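You operate a simulated robot arm through the tools that you are given. There is no shell and no other tool. Be economical: measure what you need, move in short steps, check, and stop when the job is done.

Carry out the task below with a simulated robot arm. There is one attempt and no reset: what you move stays moved.

TASK
Set the arc in the brown fixture to yellow light, middle step.
Fine: plug of the yellow adapter in the beige box and slider in before you switch its purple socket on.

It is judged by the outcome, as a careful person would: the job done as asked, and still so three seconds after it is handed in. It fails if anything else is knocked over, pushed out of place, dropped, spilled or broken.

THE ROBOT
A 7-joint arm with a two-finger parallel gripper, fixed in place. Base frame: the origin is at the foot of the arm, x ahead of it, y to its left, z up; the work surface is at about z = 806. Lengths are in mm, angles in degrees, forces in N, time in s.
With the tool pointing down near the work surface it reaches from about 300 to 700 mm from the base axis. Its first joint turns from -66.0 to 66.0 degrees. Payload 1.57 kg.
Tool frame: the origin (TCP) lies between the finger pads and is the grasp point; the fingertips stand 30 mm ahead of it; z points along the fingers, y is the line along which they close. The gripper opens to 110 mm. The fingers are 24 mm wide and 12 mm thick; the gripper's body (48 by 112 mm) begins 78 mm behind the TCP.
Orientation is that of the tool frame in the base frame, as a unit quaternion [x, y, z, w]. With the fingers straight down and closing along the base's y, the tool's x points along the base's -x, its y along +y and its z along -z.

THE INTERFACE
- The arm moves only by the tool arm_command. Its argument "motion" is a list of rows, each a list of 7 numbers: the turn, a rotation vector about the tool's x, y, z in rad, then the shift along the tool's x, y, z in cm, then the opening, from 0 (shut) to 1 (fully open). In form: [[rx, ry, rz, dx, dy, dz, fingers], ...]. A call has 1 to 8 rows; each row shifts and turns the commanded pose from where the row before left it, along the tool's axes as they then stand. A row lasts 0.2 s, in which the tool goes at most 50 mm and 8.6 degrees; a call with a longer step from one row to the next is refused whole, and so is a gripper value outside its range. A pose out of reach is approached as far as the arm can. The call stops where the force on the tool passes 40 N (or 10 N more than at its start, if that is more) or the arm is blocked; 0.2 s more then pass. The fingers move at their own pace (about 108 mm/s each) and stop on an object; they squeeze with about 28 N. The grip force told is the motor's: it shows also when the fingers shut on nothing. Time passes only in rows, and 0.2 s behind the last, so rows that do not move let the fingers close. It gives the time, the measured TCP pose, the force on the tool (base axes), the opening and the grip force at its end, in the units of the frame above (readings bear some noise), and new pictures: "pictures" is both (left out), scene, wrist or none.
- Cameras (640 x 400 px; columns grow to the right, rows downward): "scene" is fixed at [162.2, -389.3, 1402.3]; the picture's right is [0.82, -0.58, 0.00], its down [-0.34, -0.48, -0.81] and it looks along [0.47, 0.66, -0.59] (base axes); focal length 309 px, centre (320, 200). "wrist" rides on the gripper at [-36, 0, -80] in the tool frame; the picture's right is [0.00, -1.00, 0.00], its down [0.97, 0.00, -0.24] and it looks along [0.24, 0.00, 0.97] (tool axes); focal length 218 px, centre (320, 200).
- probe_pixels(camera, pixels): for up to 12 pixels [column, row] of the newest picture of that camera ("zoom" is the newest enlarged one), the place [x, y, z] in the base frame of the surface seen there, good to about 3 mm. No time passes.
- close_up(camera, box): a new picture of the part [left, top, right, bottom] of that camera's present view, enlarged. No time passes.
- close_job(): hands the job in; it is judged then, once.

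Work in short steps. Measure before you move; look again where a grasp or a placing could have gone wrong, and mend it. You have 80 turns and 120 pictures in all, the two below and enlarged ones among them. Open the gripper and draw the arm clear of the work before you hand the job in, unless the task says otherwise; then end with one line.

The tools are called after "Emit:" as a command line: name --pt "numbers of a row" for each row, then --argument value for the rest, lists and objects as JSON in quotes. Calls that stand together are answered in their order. arm_command: Moves the arm, as the interface text tells. Its arguments: {"type":"object","properties":{"motion":{"type":"array","items":{"type":"array","items":{"type":"number"}}},"pictures":{"type":"string","enum":["both","scene","wrist","none"]}},"required":["motion"]} The other tools are called the same way: probe_pixels (camera, pixels) gives the place of the surface under pixels of a picture; close_up (camera, box) takes an enlarged picture of a part of a camera's view; close_job () hands the job in.

At the start:

```text
time: 0.0
eef_pos: [420.3, -51.7, 1104.7]
tool_rot: [0.0, 1.0, 0.0, 0.0]
ft_force: [0.8, 0.3, 0.3]
gripper_width: 110.4
finger_force: 0.1
```

scene: 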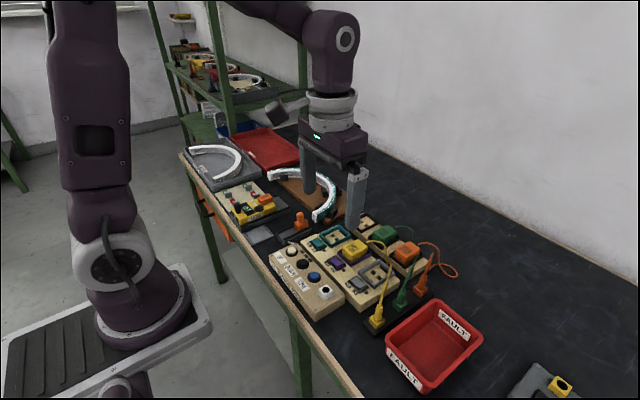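
wrist: 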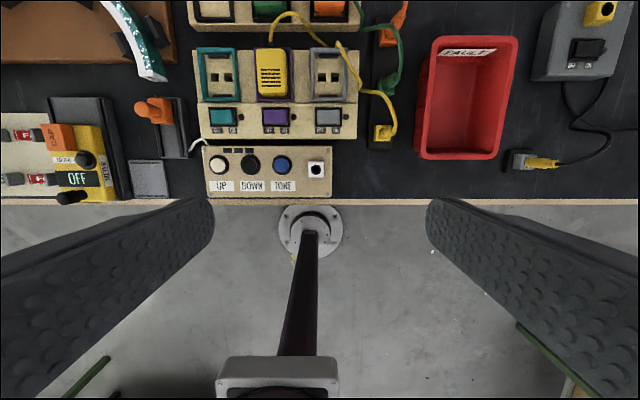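

I start by looking closely at the fixture, panel, sockets and adapters.

Emit:
close_up --camera "wrist" --box '[180, 0, 420, 200]'

Emit:
close_up --camera "wrist" --box '[0, 0, 220, 210]'

Emit:
close_up --camera "scene" --box '[240, 190, 480, 340]'

Emit:
close_up --camera "scene" --box '[170, 120, 350, 250]'

```text
2.00 times, centred on (300, 100) of wrist
```

zoom: 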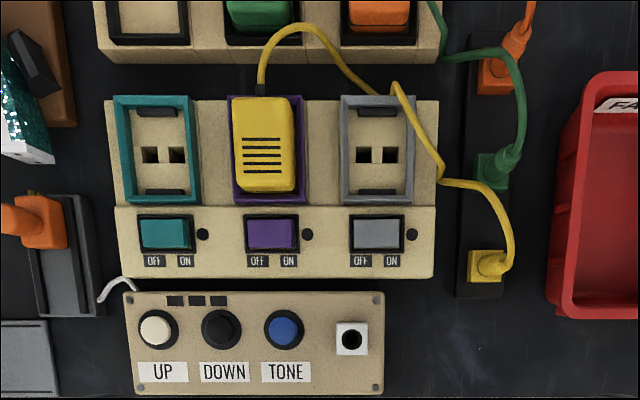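

```text
1.90 times, centred on (110, 105) of wrist
```

zoom: 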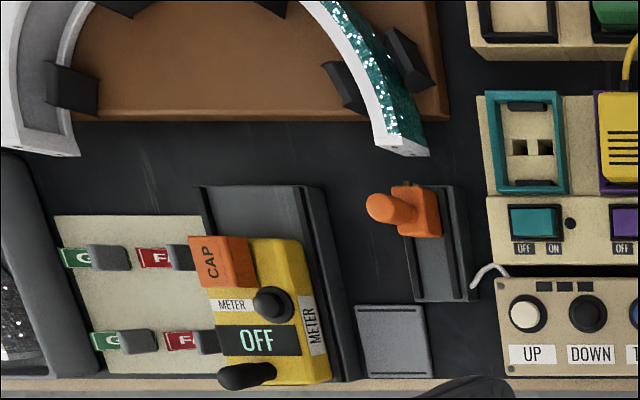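

```text
2.67 times, centred on (360, 265) of scene
```

zoom: 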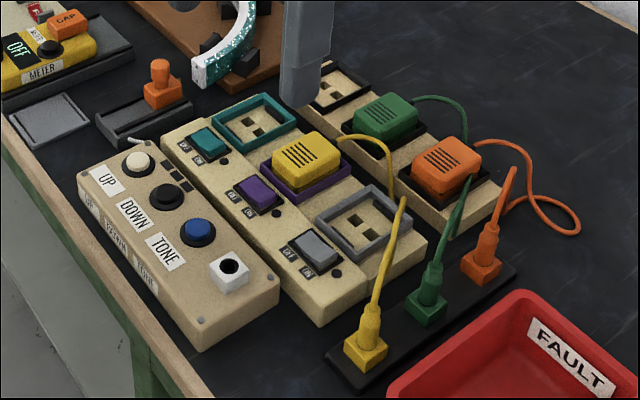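

```text
3.08 times, centred on (260, 185) of scene
```

zoom: 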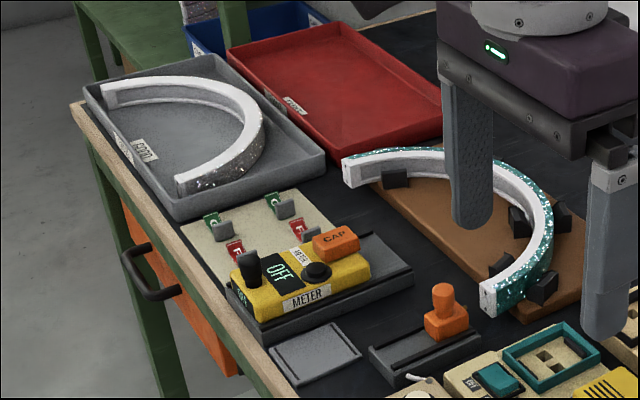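

Measure key points: slider, rail, arc end, plug, jack, buttons, and rocker.

Emit:
close_up --camera "scene" --box '[255, 195, 351, 255]'

Emit:
probe_pixels --camera "wrist" --pixels '[[218, 164], [250, 164], [282, 164], [316, 169], [316, 160], [307, 118], [323, 118], [382, 132], [378, 148], [142, 109], [168, 112], [146, 75]]'

Emit:
probe_pixels --camera "scene" --pixels '[[376, 322], [379, 310], [391, 270], [299, 217], [299, 229], [282, 242], [310, 228], [326, 291], [326, 222], [268, 118]]'

```text
6.67 times, centred on (303, 225) of scene
```

zoom: 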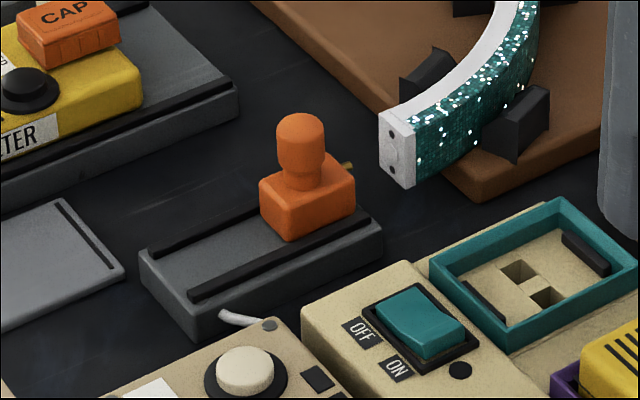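

```text
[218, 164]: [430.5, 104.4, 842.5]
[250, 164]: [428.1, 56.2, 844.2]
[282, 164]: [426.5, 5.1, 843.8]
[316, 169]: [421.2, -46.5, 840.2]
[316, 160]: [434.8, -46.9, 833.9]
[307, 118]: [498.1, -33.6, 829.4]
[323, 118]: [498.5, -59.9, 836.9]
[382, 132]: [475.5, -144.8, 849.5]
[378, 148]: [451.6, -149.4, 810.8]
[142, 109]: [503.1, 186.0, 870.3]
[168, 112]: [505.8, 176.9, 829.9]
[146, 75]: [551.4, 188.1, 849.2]
```

```text
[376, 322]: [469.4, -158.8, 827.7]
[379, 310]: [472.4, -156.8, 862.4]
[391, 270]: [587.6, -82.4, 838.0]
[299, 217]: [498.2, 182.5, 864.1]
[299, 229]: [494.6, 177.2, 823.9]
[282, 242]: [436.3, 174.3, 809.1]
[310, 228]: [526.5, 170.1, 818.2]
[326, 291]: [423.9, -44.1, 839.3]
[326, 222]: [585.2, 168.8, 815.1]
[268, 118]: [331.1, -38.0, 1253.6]
```

The plug needs a closer view; I move above the yellow plug at about (472,-152).

Emit:
arm_command --pt "0 0 0 -1.7 -3.4 3 0.5" --pt "0 0 0 -1.7 -3.3 3 0.5" --pt "0 0 0 -1.7 -3.3 3 0.5" --pt "0 0 0 0 0 4 0.5"

```text
time: 1.0
eef_pos: [471.9, -151.1, 975.1]
tool_rot: [0.0, 1.0, 0.0, 0.0]
ft_force: [-0.9, 0.0, -0.2]
gripper_width: 55.1
finger_force: 0.2
```

scene: 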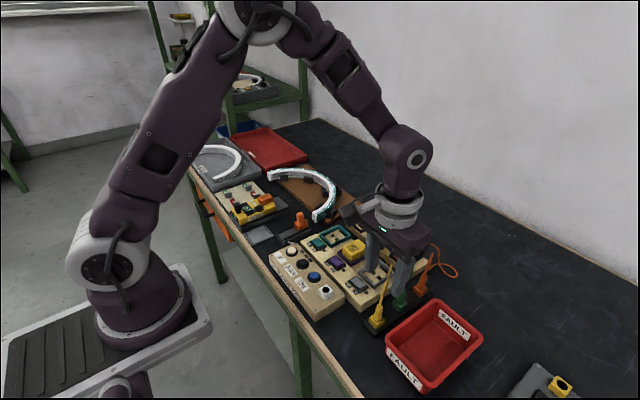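
wrist: 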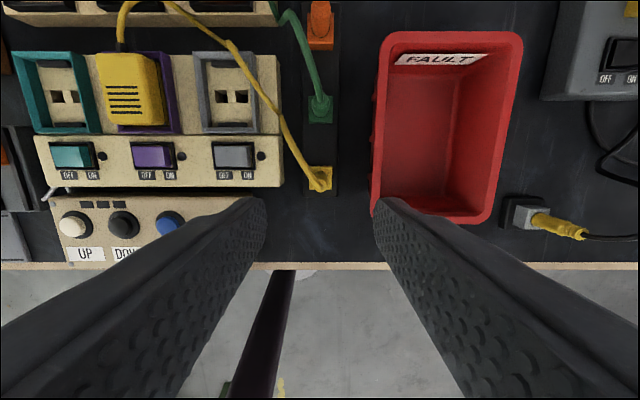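

Emit:
close_up --camera "wrist" --box '[240, 130, 400, 230]'

Emit:
probe_pixels --camera "wrist" --pixels '[[320, 184], [330, 170], [310, 170], [312, 188], [331, 188], [320, 108], [376, 190], [345, 190], [180, 155], [148, 155], [163, 165]]'

Emit:
close_up --camera "scene" --box '[330, 260, 426, 340]'

```text
4.00 times, centred on (320, 180) of wrist
```

zoom: 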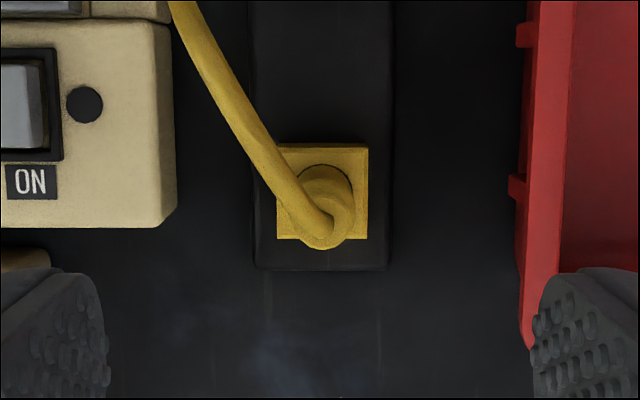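

```text
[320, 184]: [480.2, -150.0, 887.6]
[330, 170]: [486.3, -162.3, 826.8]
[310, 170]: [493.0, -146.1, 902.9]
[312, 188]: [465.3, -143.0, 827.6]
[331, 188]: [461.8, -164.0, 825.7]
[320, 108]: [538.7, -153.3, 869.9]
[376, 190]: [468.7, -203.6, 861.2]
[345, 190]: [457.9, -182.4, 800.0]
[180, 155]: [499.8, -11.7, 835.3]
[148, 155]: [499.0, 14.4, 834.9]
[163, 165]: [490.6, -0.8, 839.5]
```

```text
5.00 times, centred on (378, 300) of scene
```

zoom: 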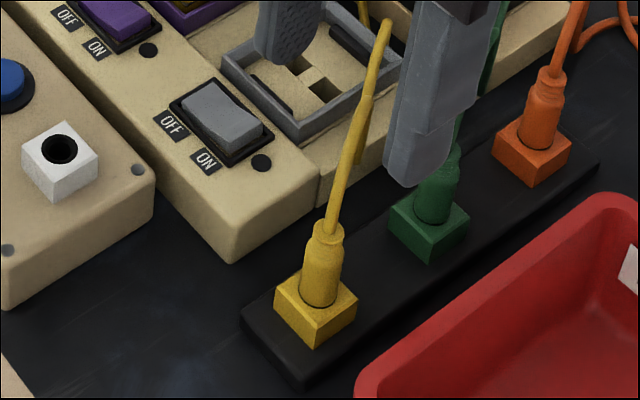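

Yellow boot centre is about (475,-153), sitting on the cube top at z 827. I descend to grip the boot with tips just above the cube.

Emit:
arm_command --pt "0 0 0 -0.3 -0.2 3 0.36" --pt "0 0 0 0 0 4 0.36" --pt "0 0 0 0 0 3.0 0.36" --pt "0 0 0 0 0 1.2 0.36"

Emit:
close_up --camera "scene" --box '[320, 240, 448, 340]'

```text
time: 2.0
eef_pos: [474.1, -151.9, 863.0]
tool_rot: [0.001, 1.0, 0.0, 0.0]
ft_force: [-0.2, 0.9, 0.0]
gripper_width: 39.8
finger_force: 0.1
```

scene: 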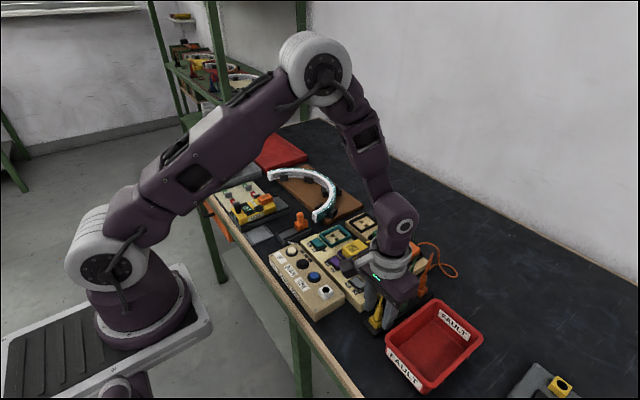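
wrist: 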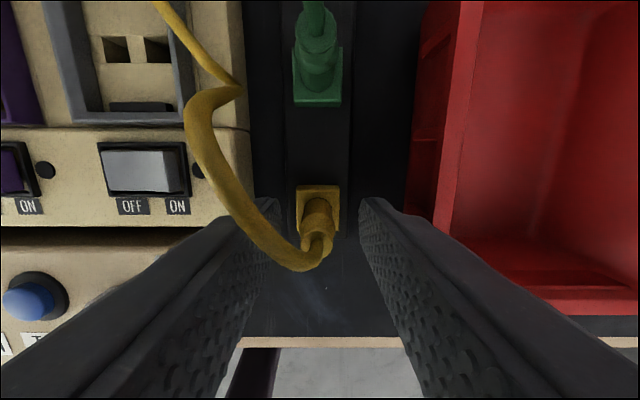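

```text
4.00 times, centred on (384, 290) of scene
```

zoom: 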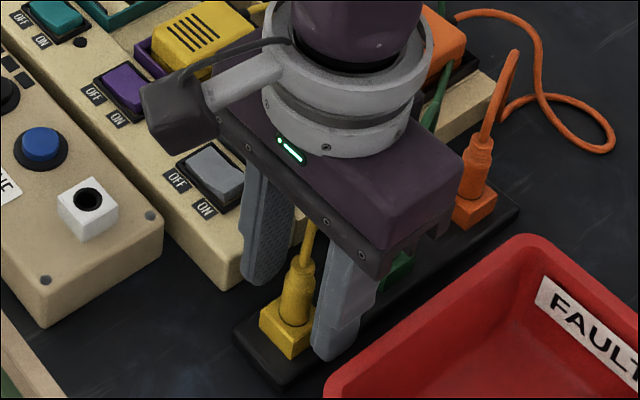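

Fingers straddle the boot. Close and check.

Emit:
arm_command --pt "0 0 0 0 -0.1 0 0.1" --pt "0 0 0 0 0 0 0.0" --pt "0 0 0 0 0 0 0.0"

```text
time: 2.8
eef_pos: [473.2, -153.6, 863.3]
tool_rot: [-0.001, 1.0, 0.0, -0.001]
ft_force: [0.4, 17.3, -1.5]
gripper_width: 13.5
finger_force: 27.9
```

scene: 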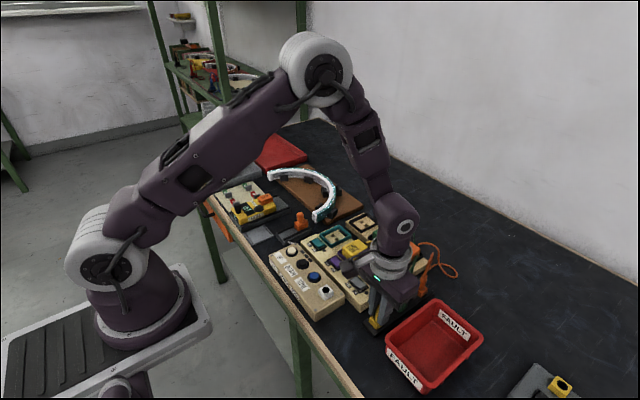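
wrist: 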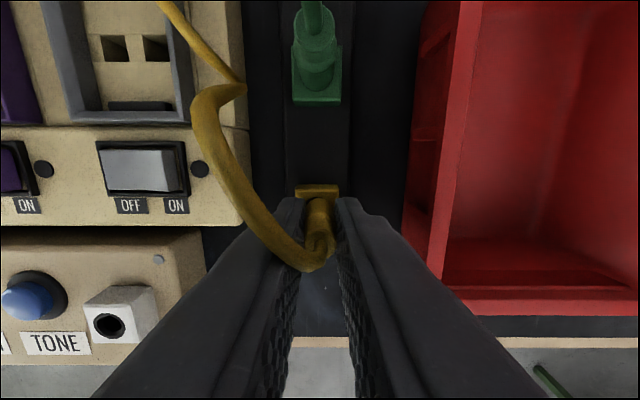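

Gripped (13.5 mm wide) with a +17 N side load, so I ease 1.5 mm in +y and lift straight up.

Emit:
arm_command --pt "0 0 0 0 0.15 0 0" --pt "0 0 0 0 0 -0.8 0" --pt "0 0 0 0 0 -1.5 0" --pt "0 0 0 0 0 -2.5 0"

Emit:
close_up --camera "scene" --box '[320, 230, 448, 340]'

```text
time: 3.8
eef_pos: [473.5, -153.0, 910.3]
tool_rot: [0.0, 1.0, 0.0, 0.0]
ft_force: [-0.5, 0.4, 0.0]
gripper_width: 13.2
finger_force: 27.7
```

scene: 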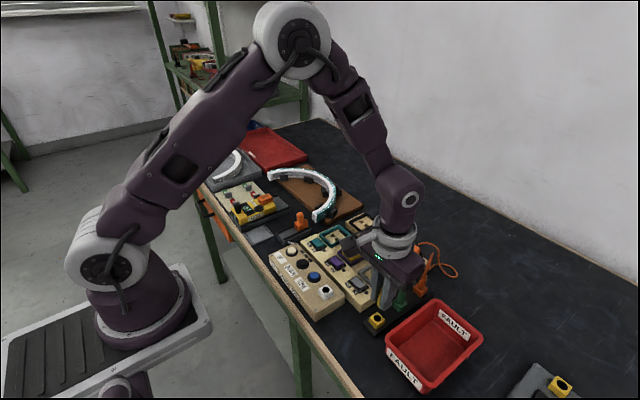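
wrist: 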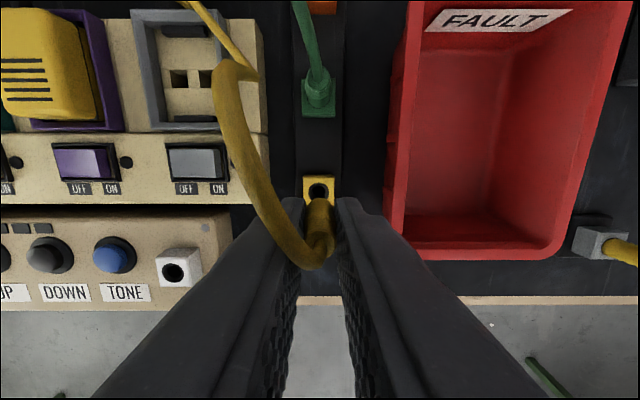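

```text
3.64 times, centred on (384, 285) of scene
```

zoom: 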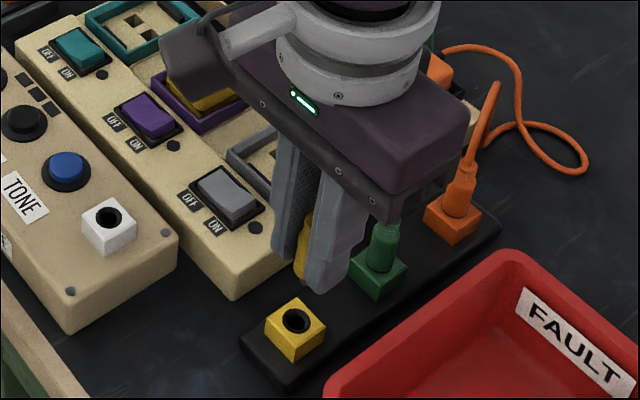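

Plug is out of its parking cube. Measure the parking hole and the white jack the same way to get the displacement.

Emit:
close_up --camera "wrist" --box '[140, 160, 360, 300]'

Emit:
probe_pixels --camera "scene" --pixels '[[318, 289], [331, 291], [324, 296], [323, 285], [370, 318], [383, 320], [376, 325], [375, 313]]'

```text
2.86 times, centred on (250, 230) of wrist
```

zoom: 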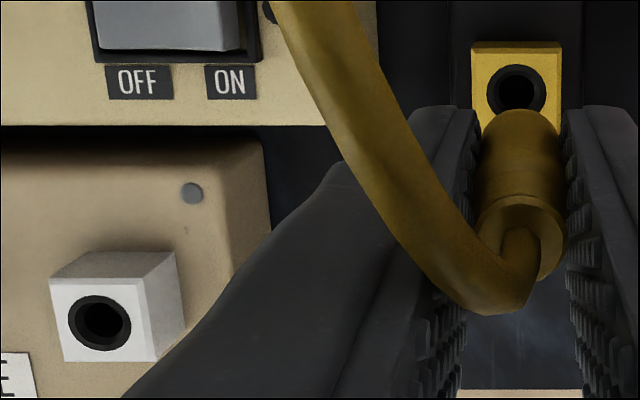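

```text
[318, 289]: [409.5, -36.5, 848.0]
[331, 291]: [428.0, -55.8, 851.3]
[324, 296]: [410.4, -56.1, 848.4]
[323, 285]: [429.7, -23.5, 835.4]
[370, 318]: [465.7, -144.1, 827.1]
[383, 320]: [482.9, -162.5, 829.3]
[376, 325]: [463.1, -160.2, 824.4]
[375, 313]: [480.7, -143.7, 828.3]
```

Both views agree on displacement ≈ (-55, +106, +21). I raise 2 cm and move over the jack.

Emit:
arm_command --pt "0 0 0 0 0 -2 0" --pt "0 0 0 1.9 3.6 0 0" --pt "0 0 0 1.8 3.5 0 0" --pt "0 0 0 1.8 3.5 0 0" --pt "0 0 0 0 0 0 0"

Emit:
close_up --camera "scene" --box '[270, 220, 398, 320]'

Emit:
close_up --camera "wrist" --box '[240, 150, 400, 250]'

```text
time: 5.0
eef_pos: [419.8, -45.9, 927.1]
tool_rot: [0.0, 1.0, 0.0, 0.0]
ft_force: [0.1, -1.1, 0.0]
gripper_width: 13.5
finger_force: 28.3
```

scene: 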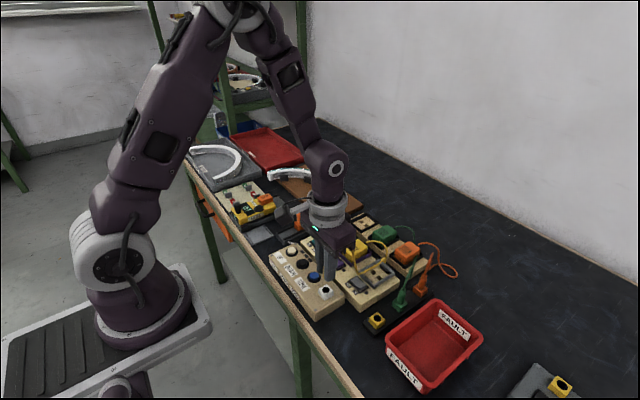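
wrist: 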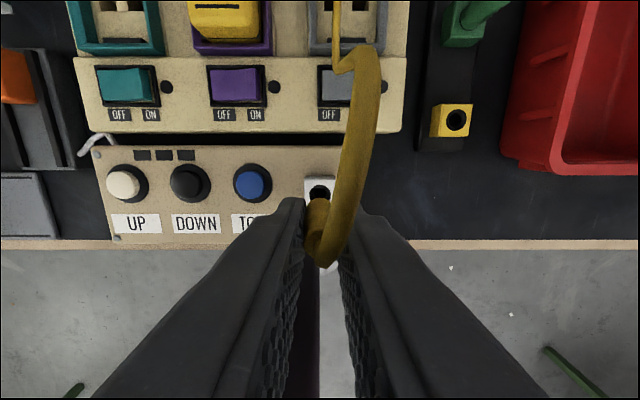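

```text
4.00 times, centred on (334, 270) of scene
```

zoom: 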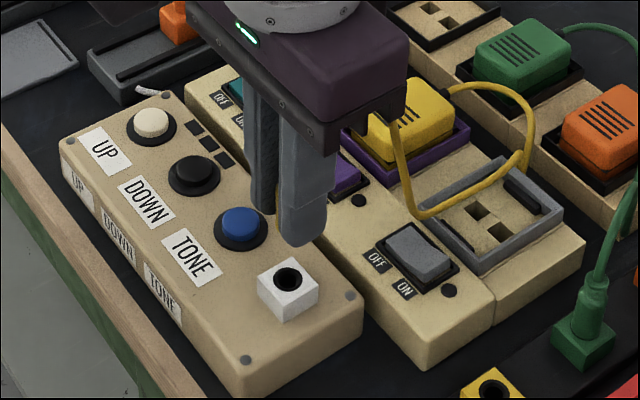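

```text
4.00 times, centred on (320, 200) of wrist
```

zoom: 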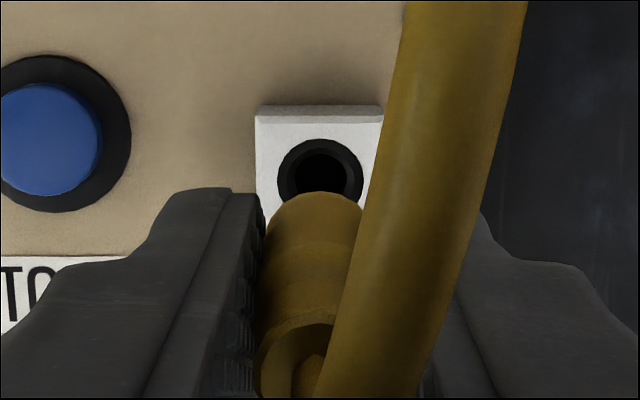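

Jack hole computes to target TCP ≈ (420,-47). Shift -1.2 mm in y and lower toward it.

Emit:
arm_command --pt "0 0 0 0 -0.12 1.0 0" --pt "0 0 0 0 0 0.8 0" --pt "0 0 0 0 0 0 0"

Emit:
close_up --camera "scene" --box '[294, 250, 358, 310]'

Emit:
close_up --camera "wrist" --box '[240, 150, 400, 250]'

```text
time: 5.8
eef_pos: [418.9, -49.0, 910.7]
tool_rot: [0.0, 1.0, 0.0, 0.0]
ft_force: [0.0, 1.2, 0.4]
gripper_width: 13.3
finger_force: 27.7
```

scene: 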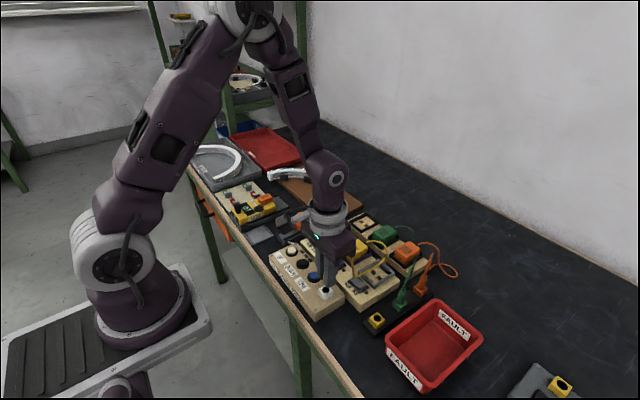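
wrist: 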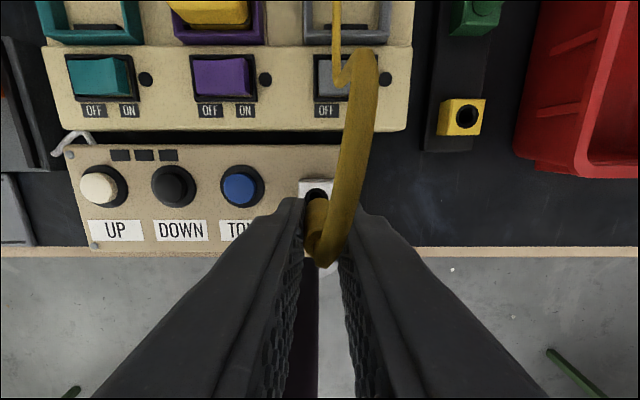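

```text
6.67 times, centred on (326, 280) of scene
```

zoom: 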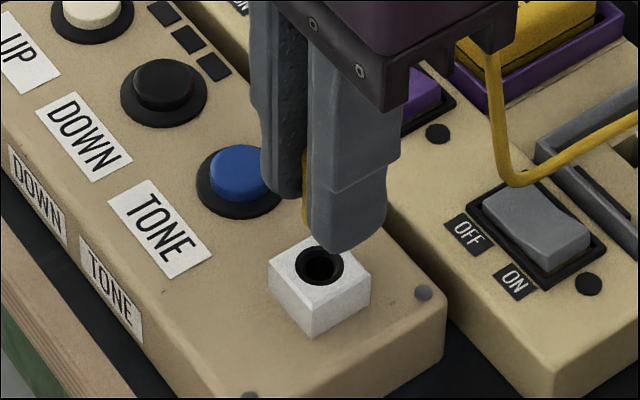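

```text
4.00 times, centred on (320, 200) of wrist
```

zoom: 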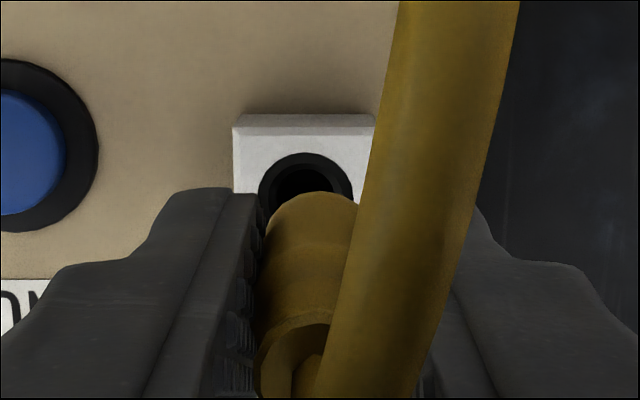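

Hole at ≈(422.5,-46.5); TCP is ~1.3 mm off in y and ~1 in x. Correct, then descend in small steps.

Emit:
arm_command --pt "0 0 0 -0.1 0.13 0 0" --pt "0 0 0 0 0 0.5 0" --pt "0 0 0 0 0 0.5 0" --pt "0 0 0 0 0 0 0"

Emit:
close_up --camera "scene" --box '[294, 250, 358, 310]'

Emit:
close_up --camera "wrist" --box '[240, 150, 400, 250]'

```text
time: 6.8
eef_pos: [419.9, -46.8, 902.8]
tool_rot: [0.001, 1.0, 0.0, 0.0]
ft_force: [-0.2, -0.4, -0.2]
gripper_width: 13.3
finger_force: 28.7
```

scene: 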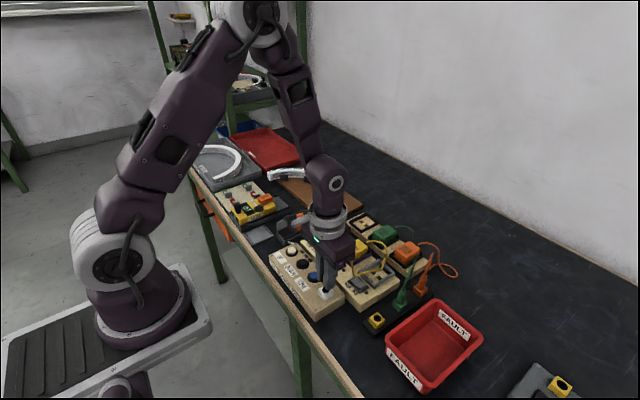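
wrist: 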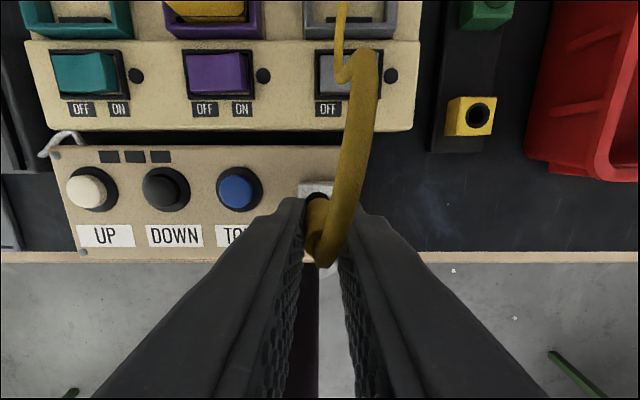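

```text
6.67 times, centred on (326, 280) of scene
```

zoom: 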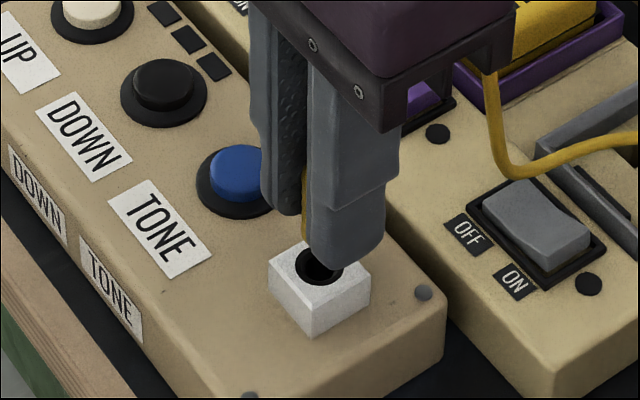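

```text
4.00 times, centred on (320, 200) of wrist
```

zoom: 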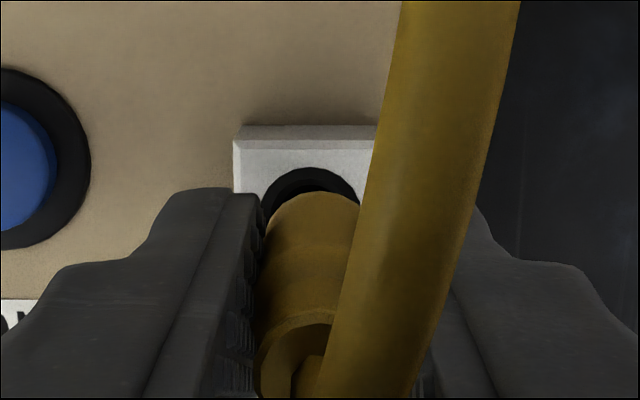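

Boot and hole now line up (cols 311 vs 312). Continue down.

Emit:
arm_command --pt "0 0 0 0 0 0.5 0" --pt "0 0 0 0 0 0.5 0" --pt "0 0 0 0 0 0.5 0" --pt "0 0 0 0 0 0.4 0" --pt "0 0 0 0 0 0 0"

Emit:
close_up --camera "scene" --box '[294, 250, 358, 310]'

Emit:
close_up --camera "wrist" --box '[240, 150, 400, 250]'

```text
time: 8.0
eef_pos: [419.8, -46.4, 883.9]
tool_rot: [0.0, 1.0, 0.001, 0.0]
ft_force: [-7.4, 16.3, 25.8]
gripper_width: 13.6
finger_force: 28.3
```

scene: 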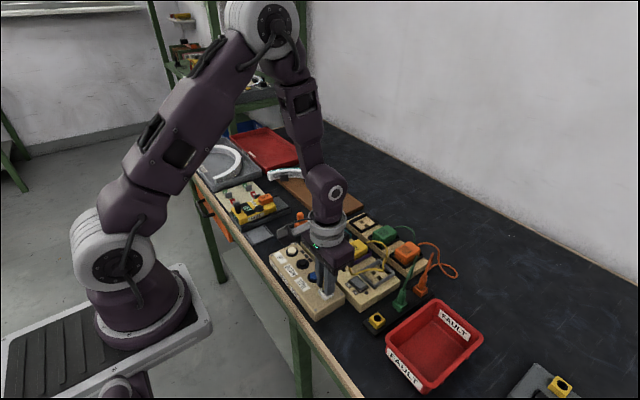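
wrist: 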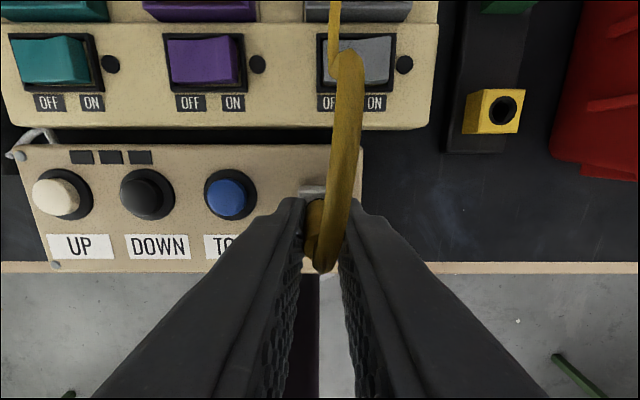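

```text
6.67 times, centred on (326, 280) of scene
```

zoom: 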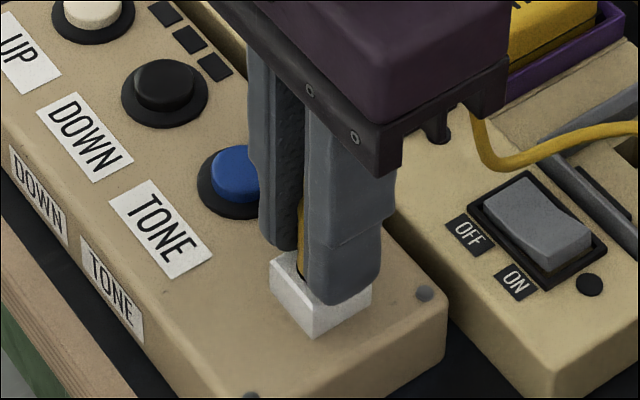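

```text
4.00 times, centred on (320, 200) of wrist
```

zoom: 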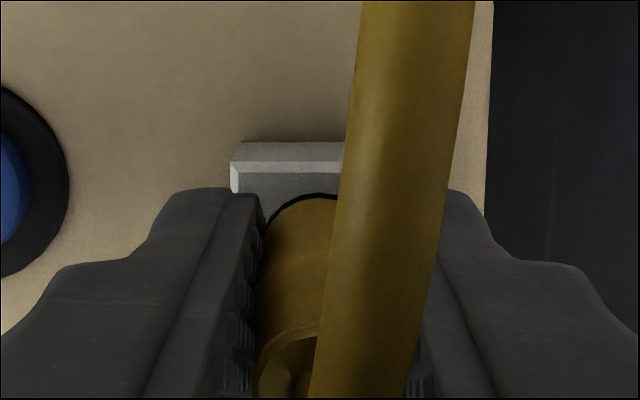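

TCP at 884 = expected seated height, reaction 26 N up. Relieve the side load and press a touch more.

Emit:
arm_command --pt "0 0 0 0.05 0.12 0 0" --pt "0 0 0 0 0 0.1 0" --pt "0 0 0 0 0 0 0" --pictures "none"

```text
time: 8.8
eef_pos: [418.7, -46.1, 882.6]
tool_rot: [0.0, 1.0, 0.0, -0.001]
ft_force: [-5.3, 13.2, 25.6]
gripper_width: 13.4
finger_force: 28.3
```

Release and rise to inspect.

Emit:
arm_command --pt "0 0 0 0 0 0 0.3" --pt "0 0 0 0 0 0 0.3" --pt "0 0 0 0 0 -2 0.3" --pt "0 0 0 0 0 -4 0.3" --pt "0 0 0 0 0 -4 0.3"

Emit:
close_up --camera "scene" --box '[270, 220, 398, 320]'

Emit:
close_up --camera "wrist" --box '[200, 100, 440, 250]'

```text
time: 10.0
eef_pos: [417.4, -48.8, 983.1]
tool_rot: [0.0, 1.0, 0.0, 0.0]
ft_force: [0.0, -0.9, -0.2]
gripper_width: 33.2
finger_force: 0.0
```

scene: 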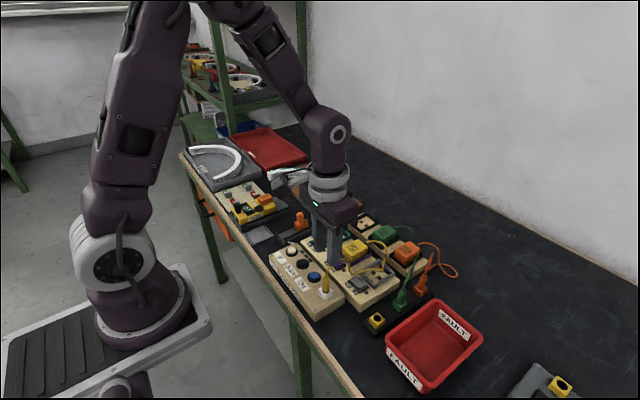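
wrist: 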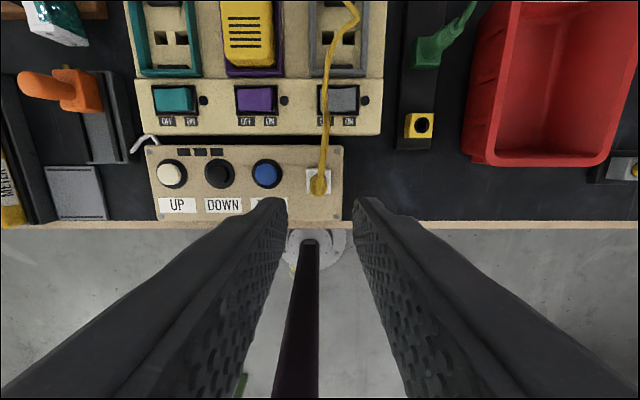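

```text
4.00 times, centred on (334, 270) of scene
```

zoom: 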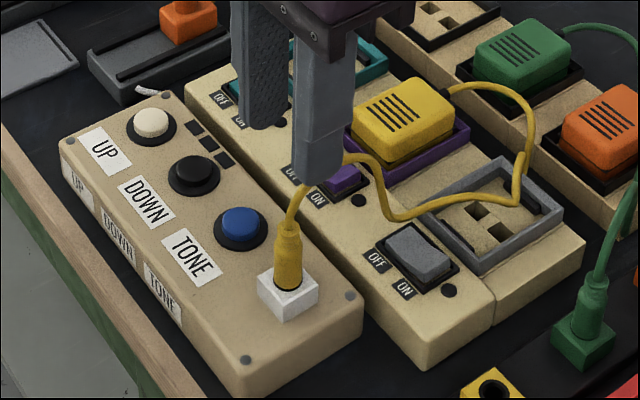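

```text
2.67 times, centred on (320, 175) of wrist
```

zoom: 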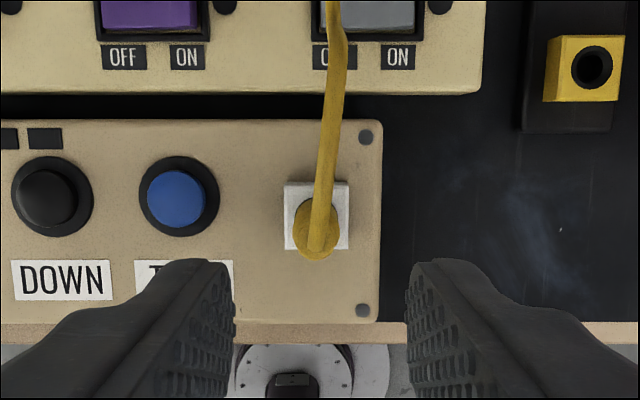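

Plug is seated in the jack. Now move over the slider at about (497,180).

Emit:
arm_command --pt "0 0 0 -1 4.6 0 0.4" --pt "0 0 0 -1 4.6 0 0.4" --pt "0 0 0 -1 4.6 0 0.4" --pt "0 0 0 -1 4.6 0 0.4" --pt "0 0 0 -1 4.5 0 0.4" --pt "0 0 0 -3 0 0 0.4" --pt "0 0 0 0 0 0 0.4"

Emit:
close_up --camera "wrist" --box '[240, 80, 432, 200]'

Emit:
close_up --camera "scene" --box '[300, 240, 364, 300]'

```text
time: 11.6
eef_pos: [498.5, 183.6, 981.7]
tool_rot: [0.001, 1.0, 0.0, -0.001]
ft_force: [0.2, -0.1, 0.5]
gripper_width: 44.1
finger_force: 0.1
```

scene: 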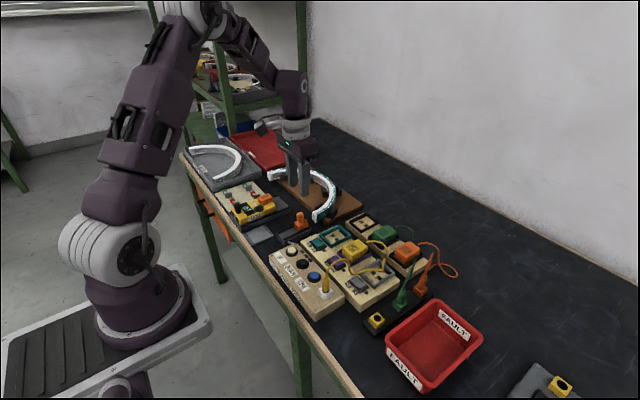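
wrist: 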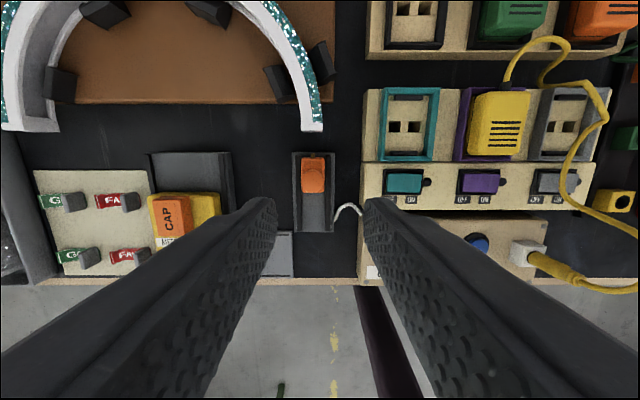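

```text
3.33 times, centred on (336, 140) of wrist
```

zoom: 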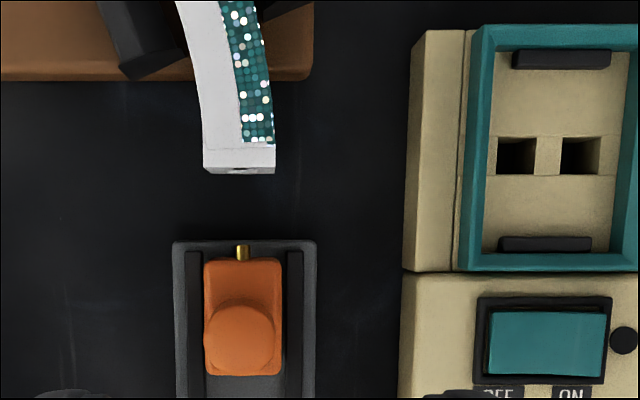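

```text
6.67 times, centred on (332, 270) of scene
```

zoom: 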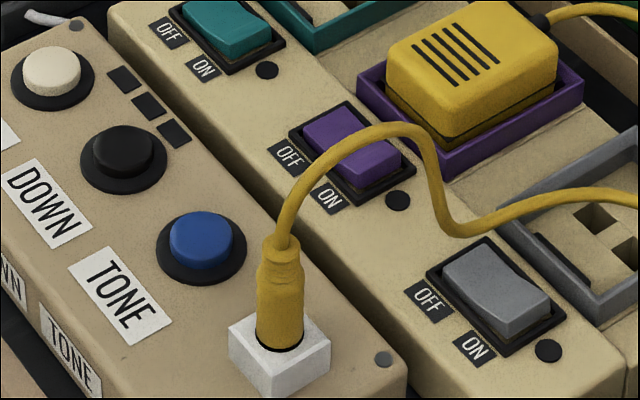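

Slider pins face the arc end. Measure the gap and slider geometry.

Emit:
probe_pixels --camera "wrist" --pixels '[[312, 186], [312, 174], [312, 164], [312, 158], [309, 155], [302, 166], [322, 166], [312, 130], [302, 129], [321, 129], [297, 160], [328, 160]]'

Emit:
probe_pixels --camera "scene" --pixels '[[300, 214], [300, 222], [301, 229], [308, 222], [313, 216], [316, 220], [280, 236], [312, 231]]'

Emit:
close_up --camera "scene" --box '[270, 195, 350, 245]'

```text
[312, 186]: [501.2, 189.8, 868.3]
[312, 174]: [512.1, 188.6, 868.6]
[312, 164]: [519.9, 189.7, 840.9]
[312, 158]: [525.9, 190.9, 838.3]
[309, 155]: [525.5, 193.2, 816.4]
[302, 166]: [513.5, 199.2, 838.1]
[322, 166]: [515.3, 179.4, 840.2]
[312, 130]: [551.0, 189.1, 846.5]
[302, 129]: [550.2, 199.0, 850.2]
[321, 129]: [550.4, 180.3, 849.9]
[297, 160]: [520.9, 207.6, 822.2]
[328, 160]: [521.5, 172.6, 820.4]
```

```text
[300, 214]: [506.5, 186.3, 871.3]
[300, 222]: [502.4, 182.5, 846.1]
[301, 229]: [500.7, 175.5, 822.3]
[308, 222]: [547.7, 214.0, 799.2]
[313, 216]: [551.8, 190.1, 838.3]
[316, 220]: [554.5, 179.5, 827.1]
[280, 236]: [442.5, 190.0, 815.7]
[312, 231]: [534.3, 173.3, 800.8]
```

```text
8.00 times, centred on (310, 220) of scene
```

zoom: 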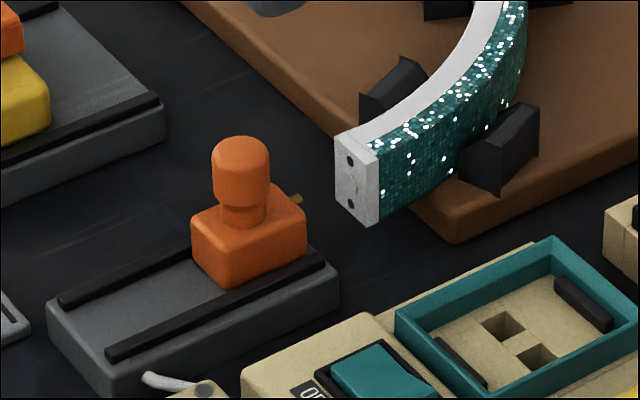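

Knob centre ≈(503,189.5), top z 870; pins at x 527, arc face at x 550. Descend to grip the knob, tips above the block (z 840).

Emit:
arm_command --pt "0 0 0 -0.2 0.6 4 0.4" --pt "0 0 0 0 0 4 0.4" --pt "0 0 0 0 0 2.6 0.4" --pt "0 0 0 0 0 0 0.4"

Emit:
close_up --camera "scene" --box '[270, 195, 350, 245]'

```text
time: 12.6
eef_pos: [501.6, 187.5, 875.3]
tool_rot: [0.0, 1.0, 0.001, 0.001]
ft_force: [-0.6, 0.8, 1.1]
gripper_width: 44.2
finger_force: 0.1
```

scene: 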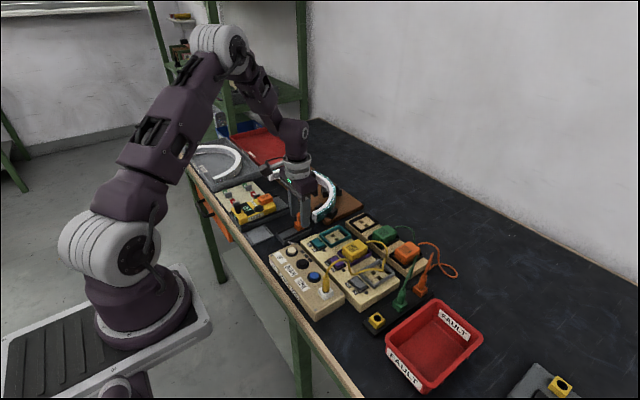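
wrist: 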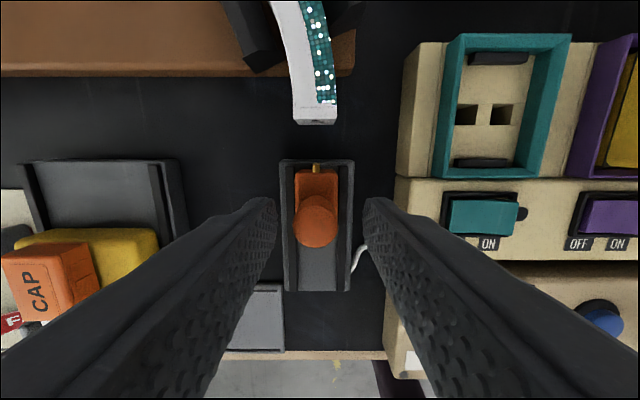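

```text
8.00 times, centred on (310, 220) of scene
```

zoom: 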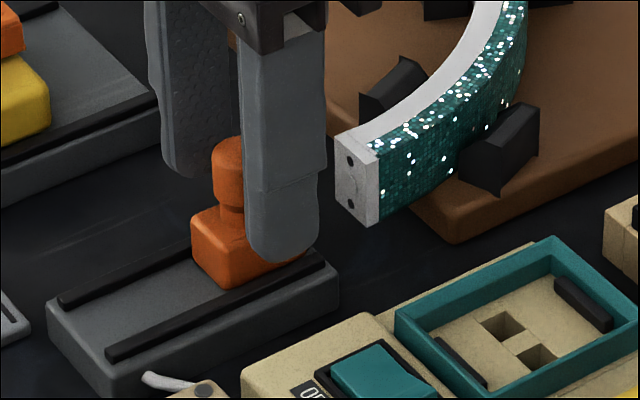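

Emit:
arm_command --pt "0 0 0 0 0.2 0 0.2" --pt "0 0 0 0 0 0 0" --pt "0 0 0 0 0 0 0" --pt "0 0 0 -0.5 0 0 0" --pt "0 0 0 -0.5 0 0 0" --pt "0 0 0 -0.5 0 0 0"

Emit:
close_up --camera "scene" --box '[270, 195, 350, 245]'

```text
time: 14.0
eef_pos: [517.4, 191.0, 876.0]
tool_rot: [-0.001, 1.0, 0.001, -0.001]
ft_force: [-1.3, 0.0, -7.4]
gripper_width: 19.2
finger_force: 33.4
```

scene: 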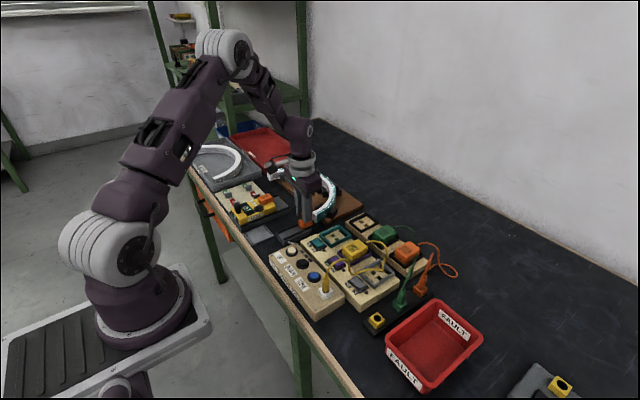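
wrist: 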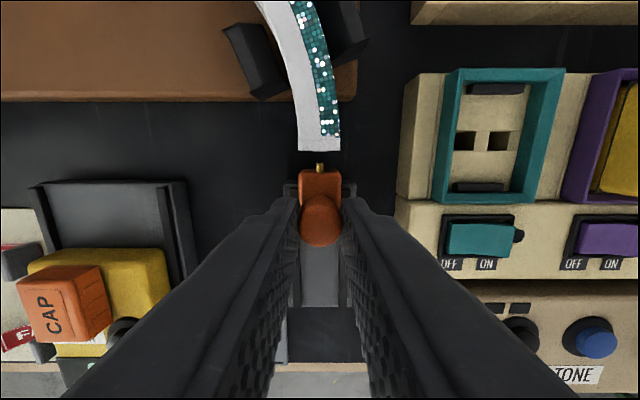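

```text
8.00 times, centred on (310, 220) of scene
```

zoom: 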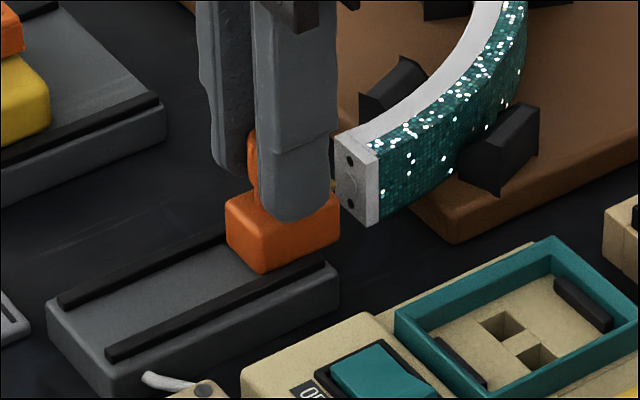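

The slider moves freely. Continue in small steps watching the force.

Emit:
arm_command --pt "0 0 0 -0.4 0 0 0" --pt "0 0 0 -0.3 0 0 0" --pt "0 0 0 -0.3 0 0 0" --pt "0 0 0 0 0 0 0"

Emit:
close_up --camera "scene" --box '[270, 195, 350, 245]'

Emit:
close_up --camera "wrist" --box '[240, 100, 400, 250]'

```text
time: 15.0
eef_pos: [525.2, 189.1, 876.0]
tool_rot: [0.0, 1.0, -0.001, -0.003]
ft_force: [-17.8, -2.8, -6.6]
gripper_width: 19.3
finger_force: 33.6
```

scene: 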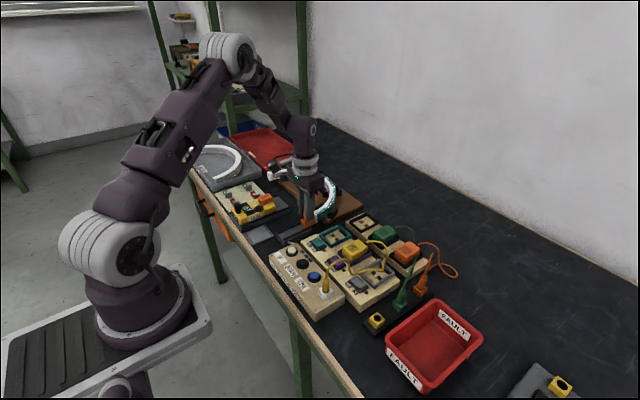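
wrist: 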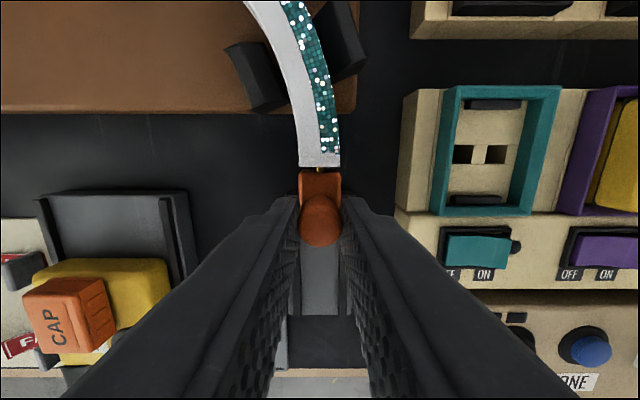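

```text
8.00 times, centred on (310, 220) of scene
```

zoom: 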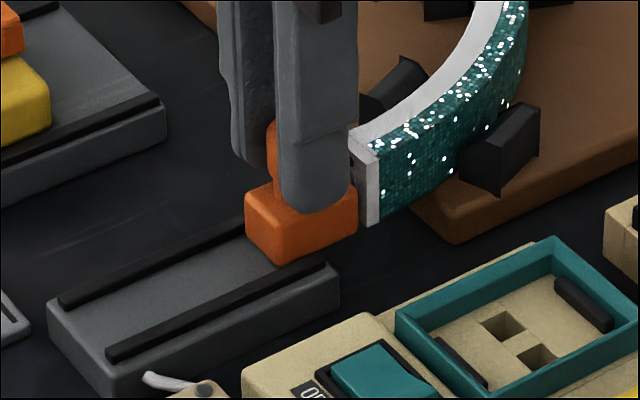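

```text
2.67 times, centred on (320, 175) of wrist
```

zoom: 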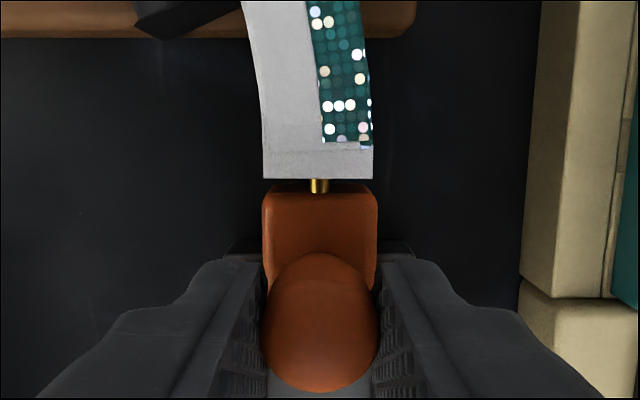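

Pins are entering, ~3 mm gap remains, 18 N reaction; the arc hasn't moved. Press a little more.

Emit:
arm_command --pt "0 0 0 -0.15 0 0 0" --pt "0 0 0 -0.15 0 0 0" --pt "0 0 0 0 0 0 0"

Emit:
close_up --camera "scene" --box '[270, 195, 350, 245]'

Emit:
close_up --camera "wrist" --box '[240, 100, 400, 250]'

```text
time: 15.8
eef_pos: [526.8, 191.3, 877.4]
tool_rot: [0.001, 1.0, -0.001, -0.003]
ft_force: [-30.1, -3.2, -5.3]
gripper_width: 19.5
finger_force: 32.9
```

scene: 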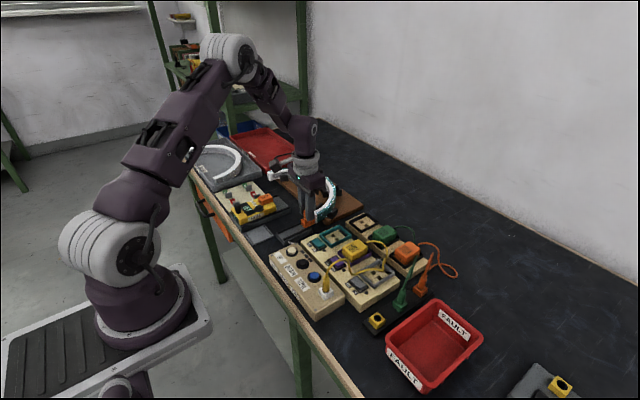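
wrist: 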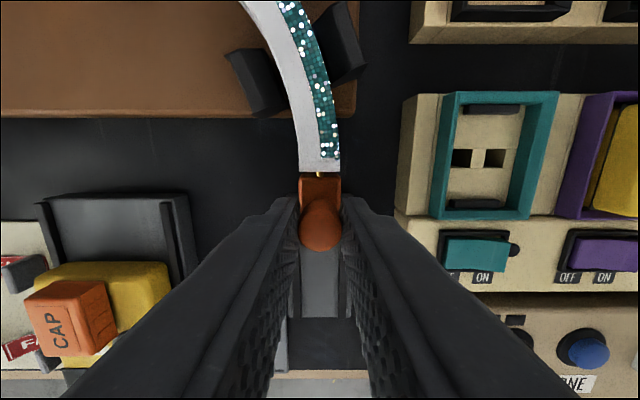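

```text
8.00 times, centred on (310, 220) of scene
```

zoom: 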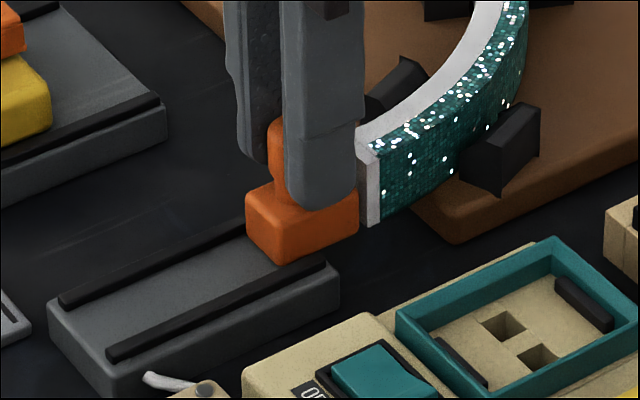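

```text
2.67 times, centred on (320, 175) of wrist
```

zoom: 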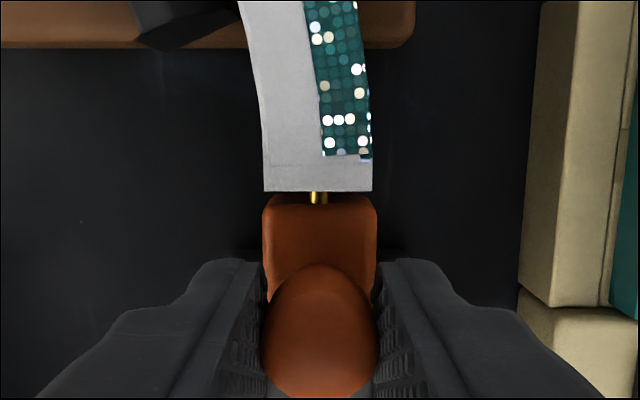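

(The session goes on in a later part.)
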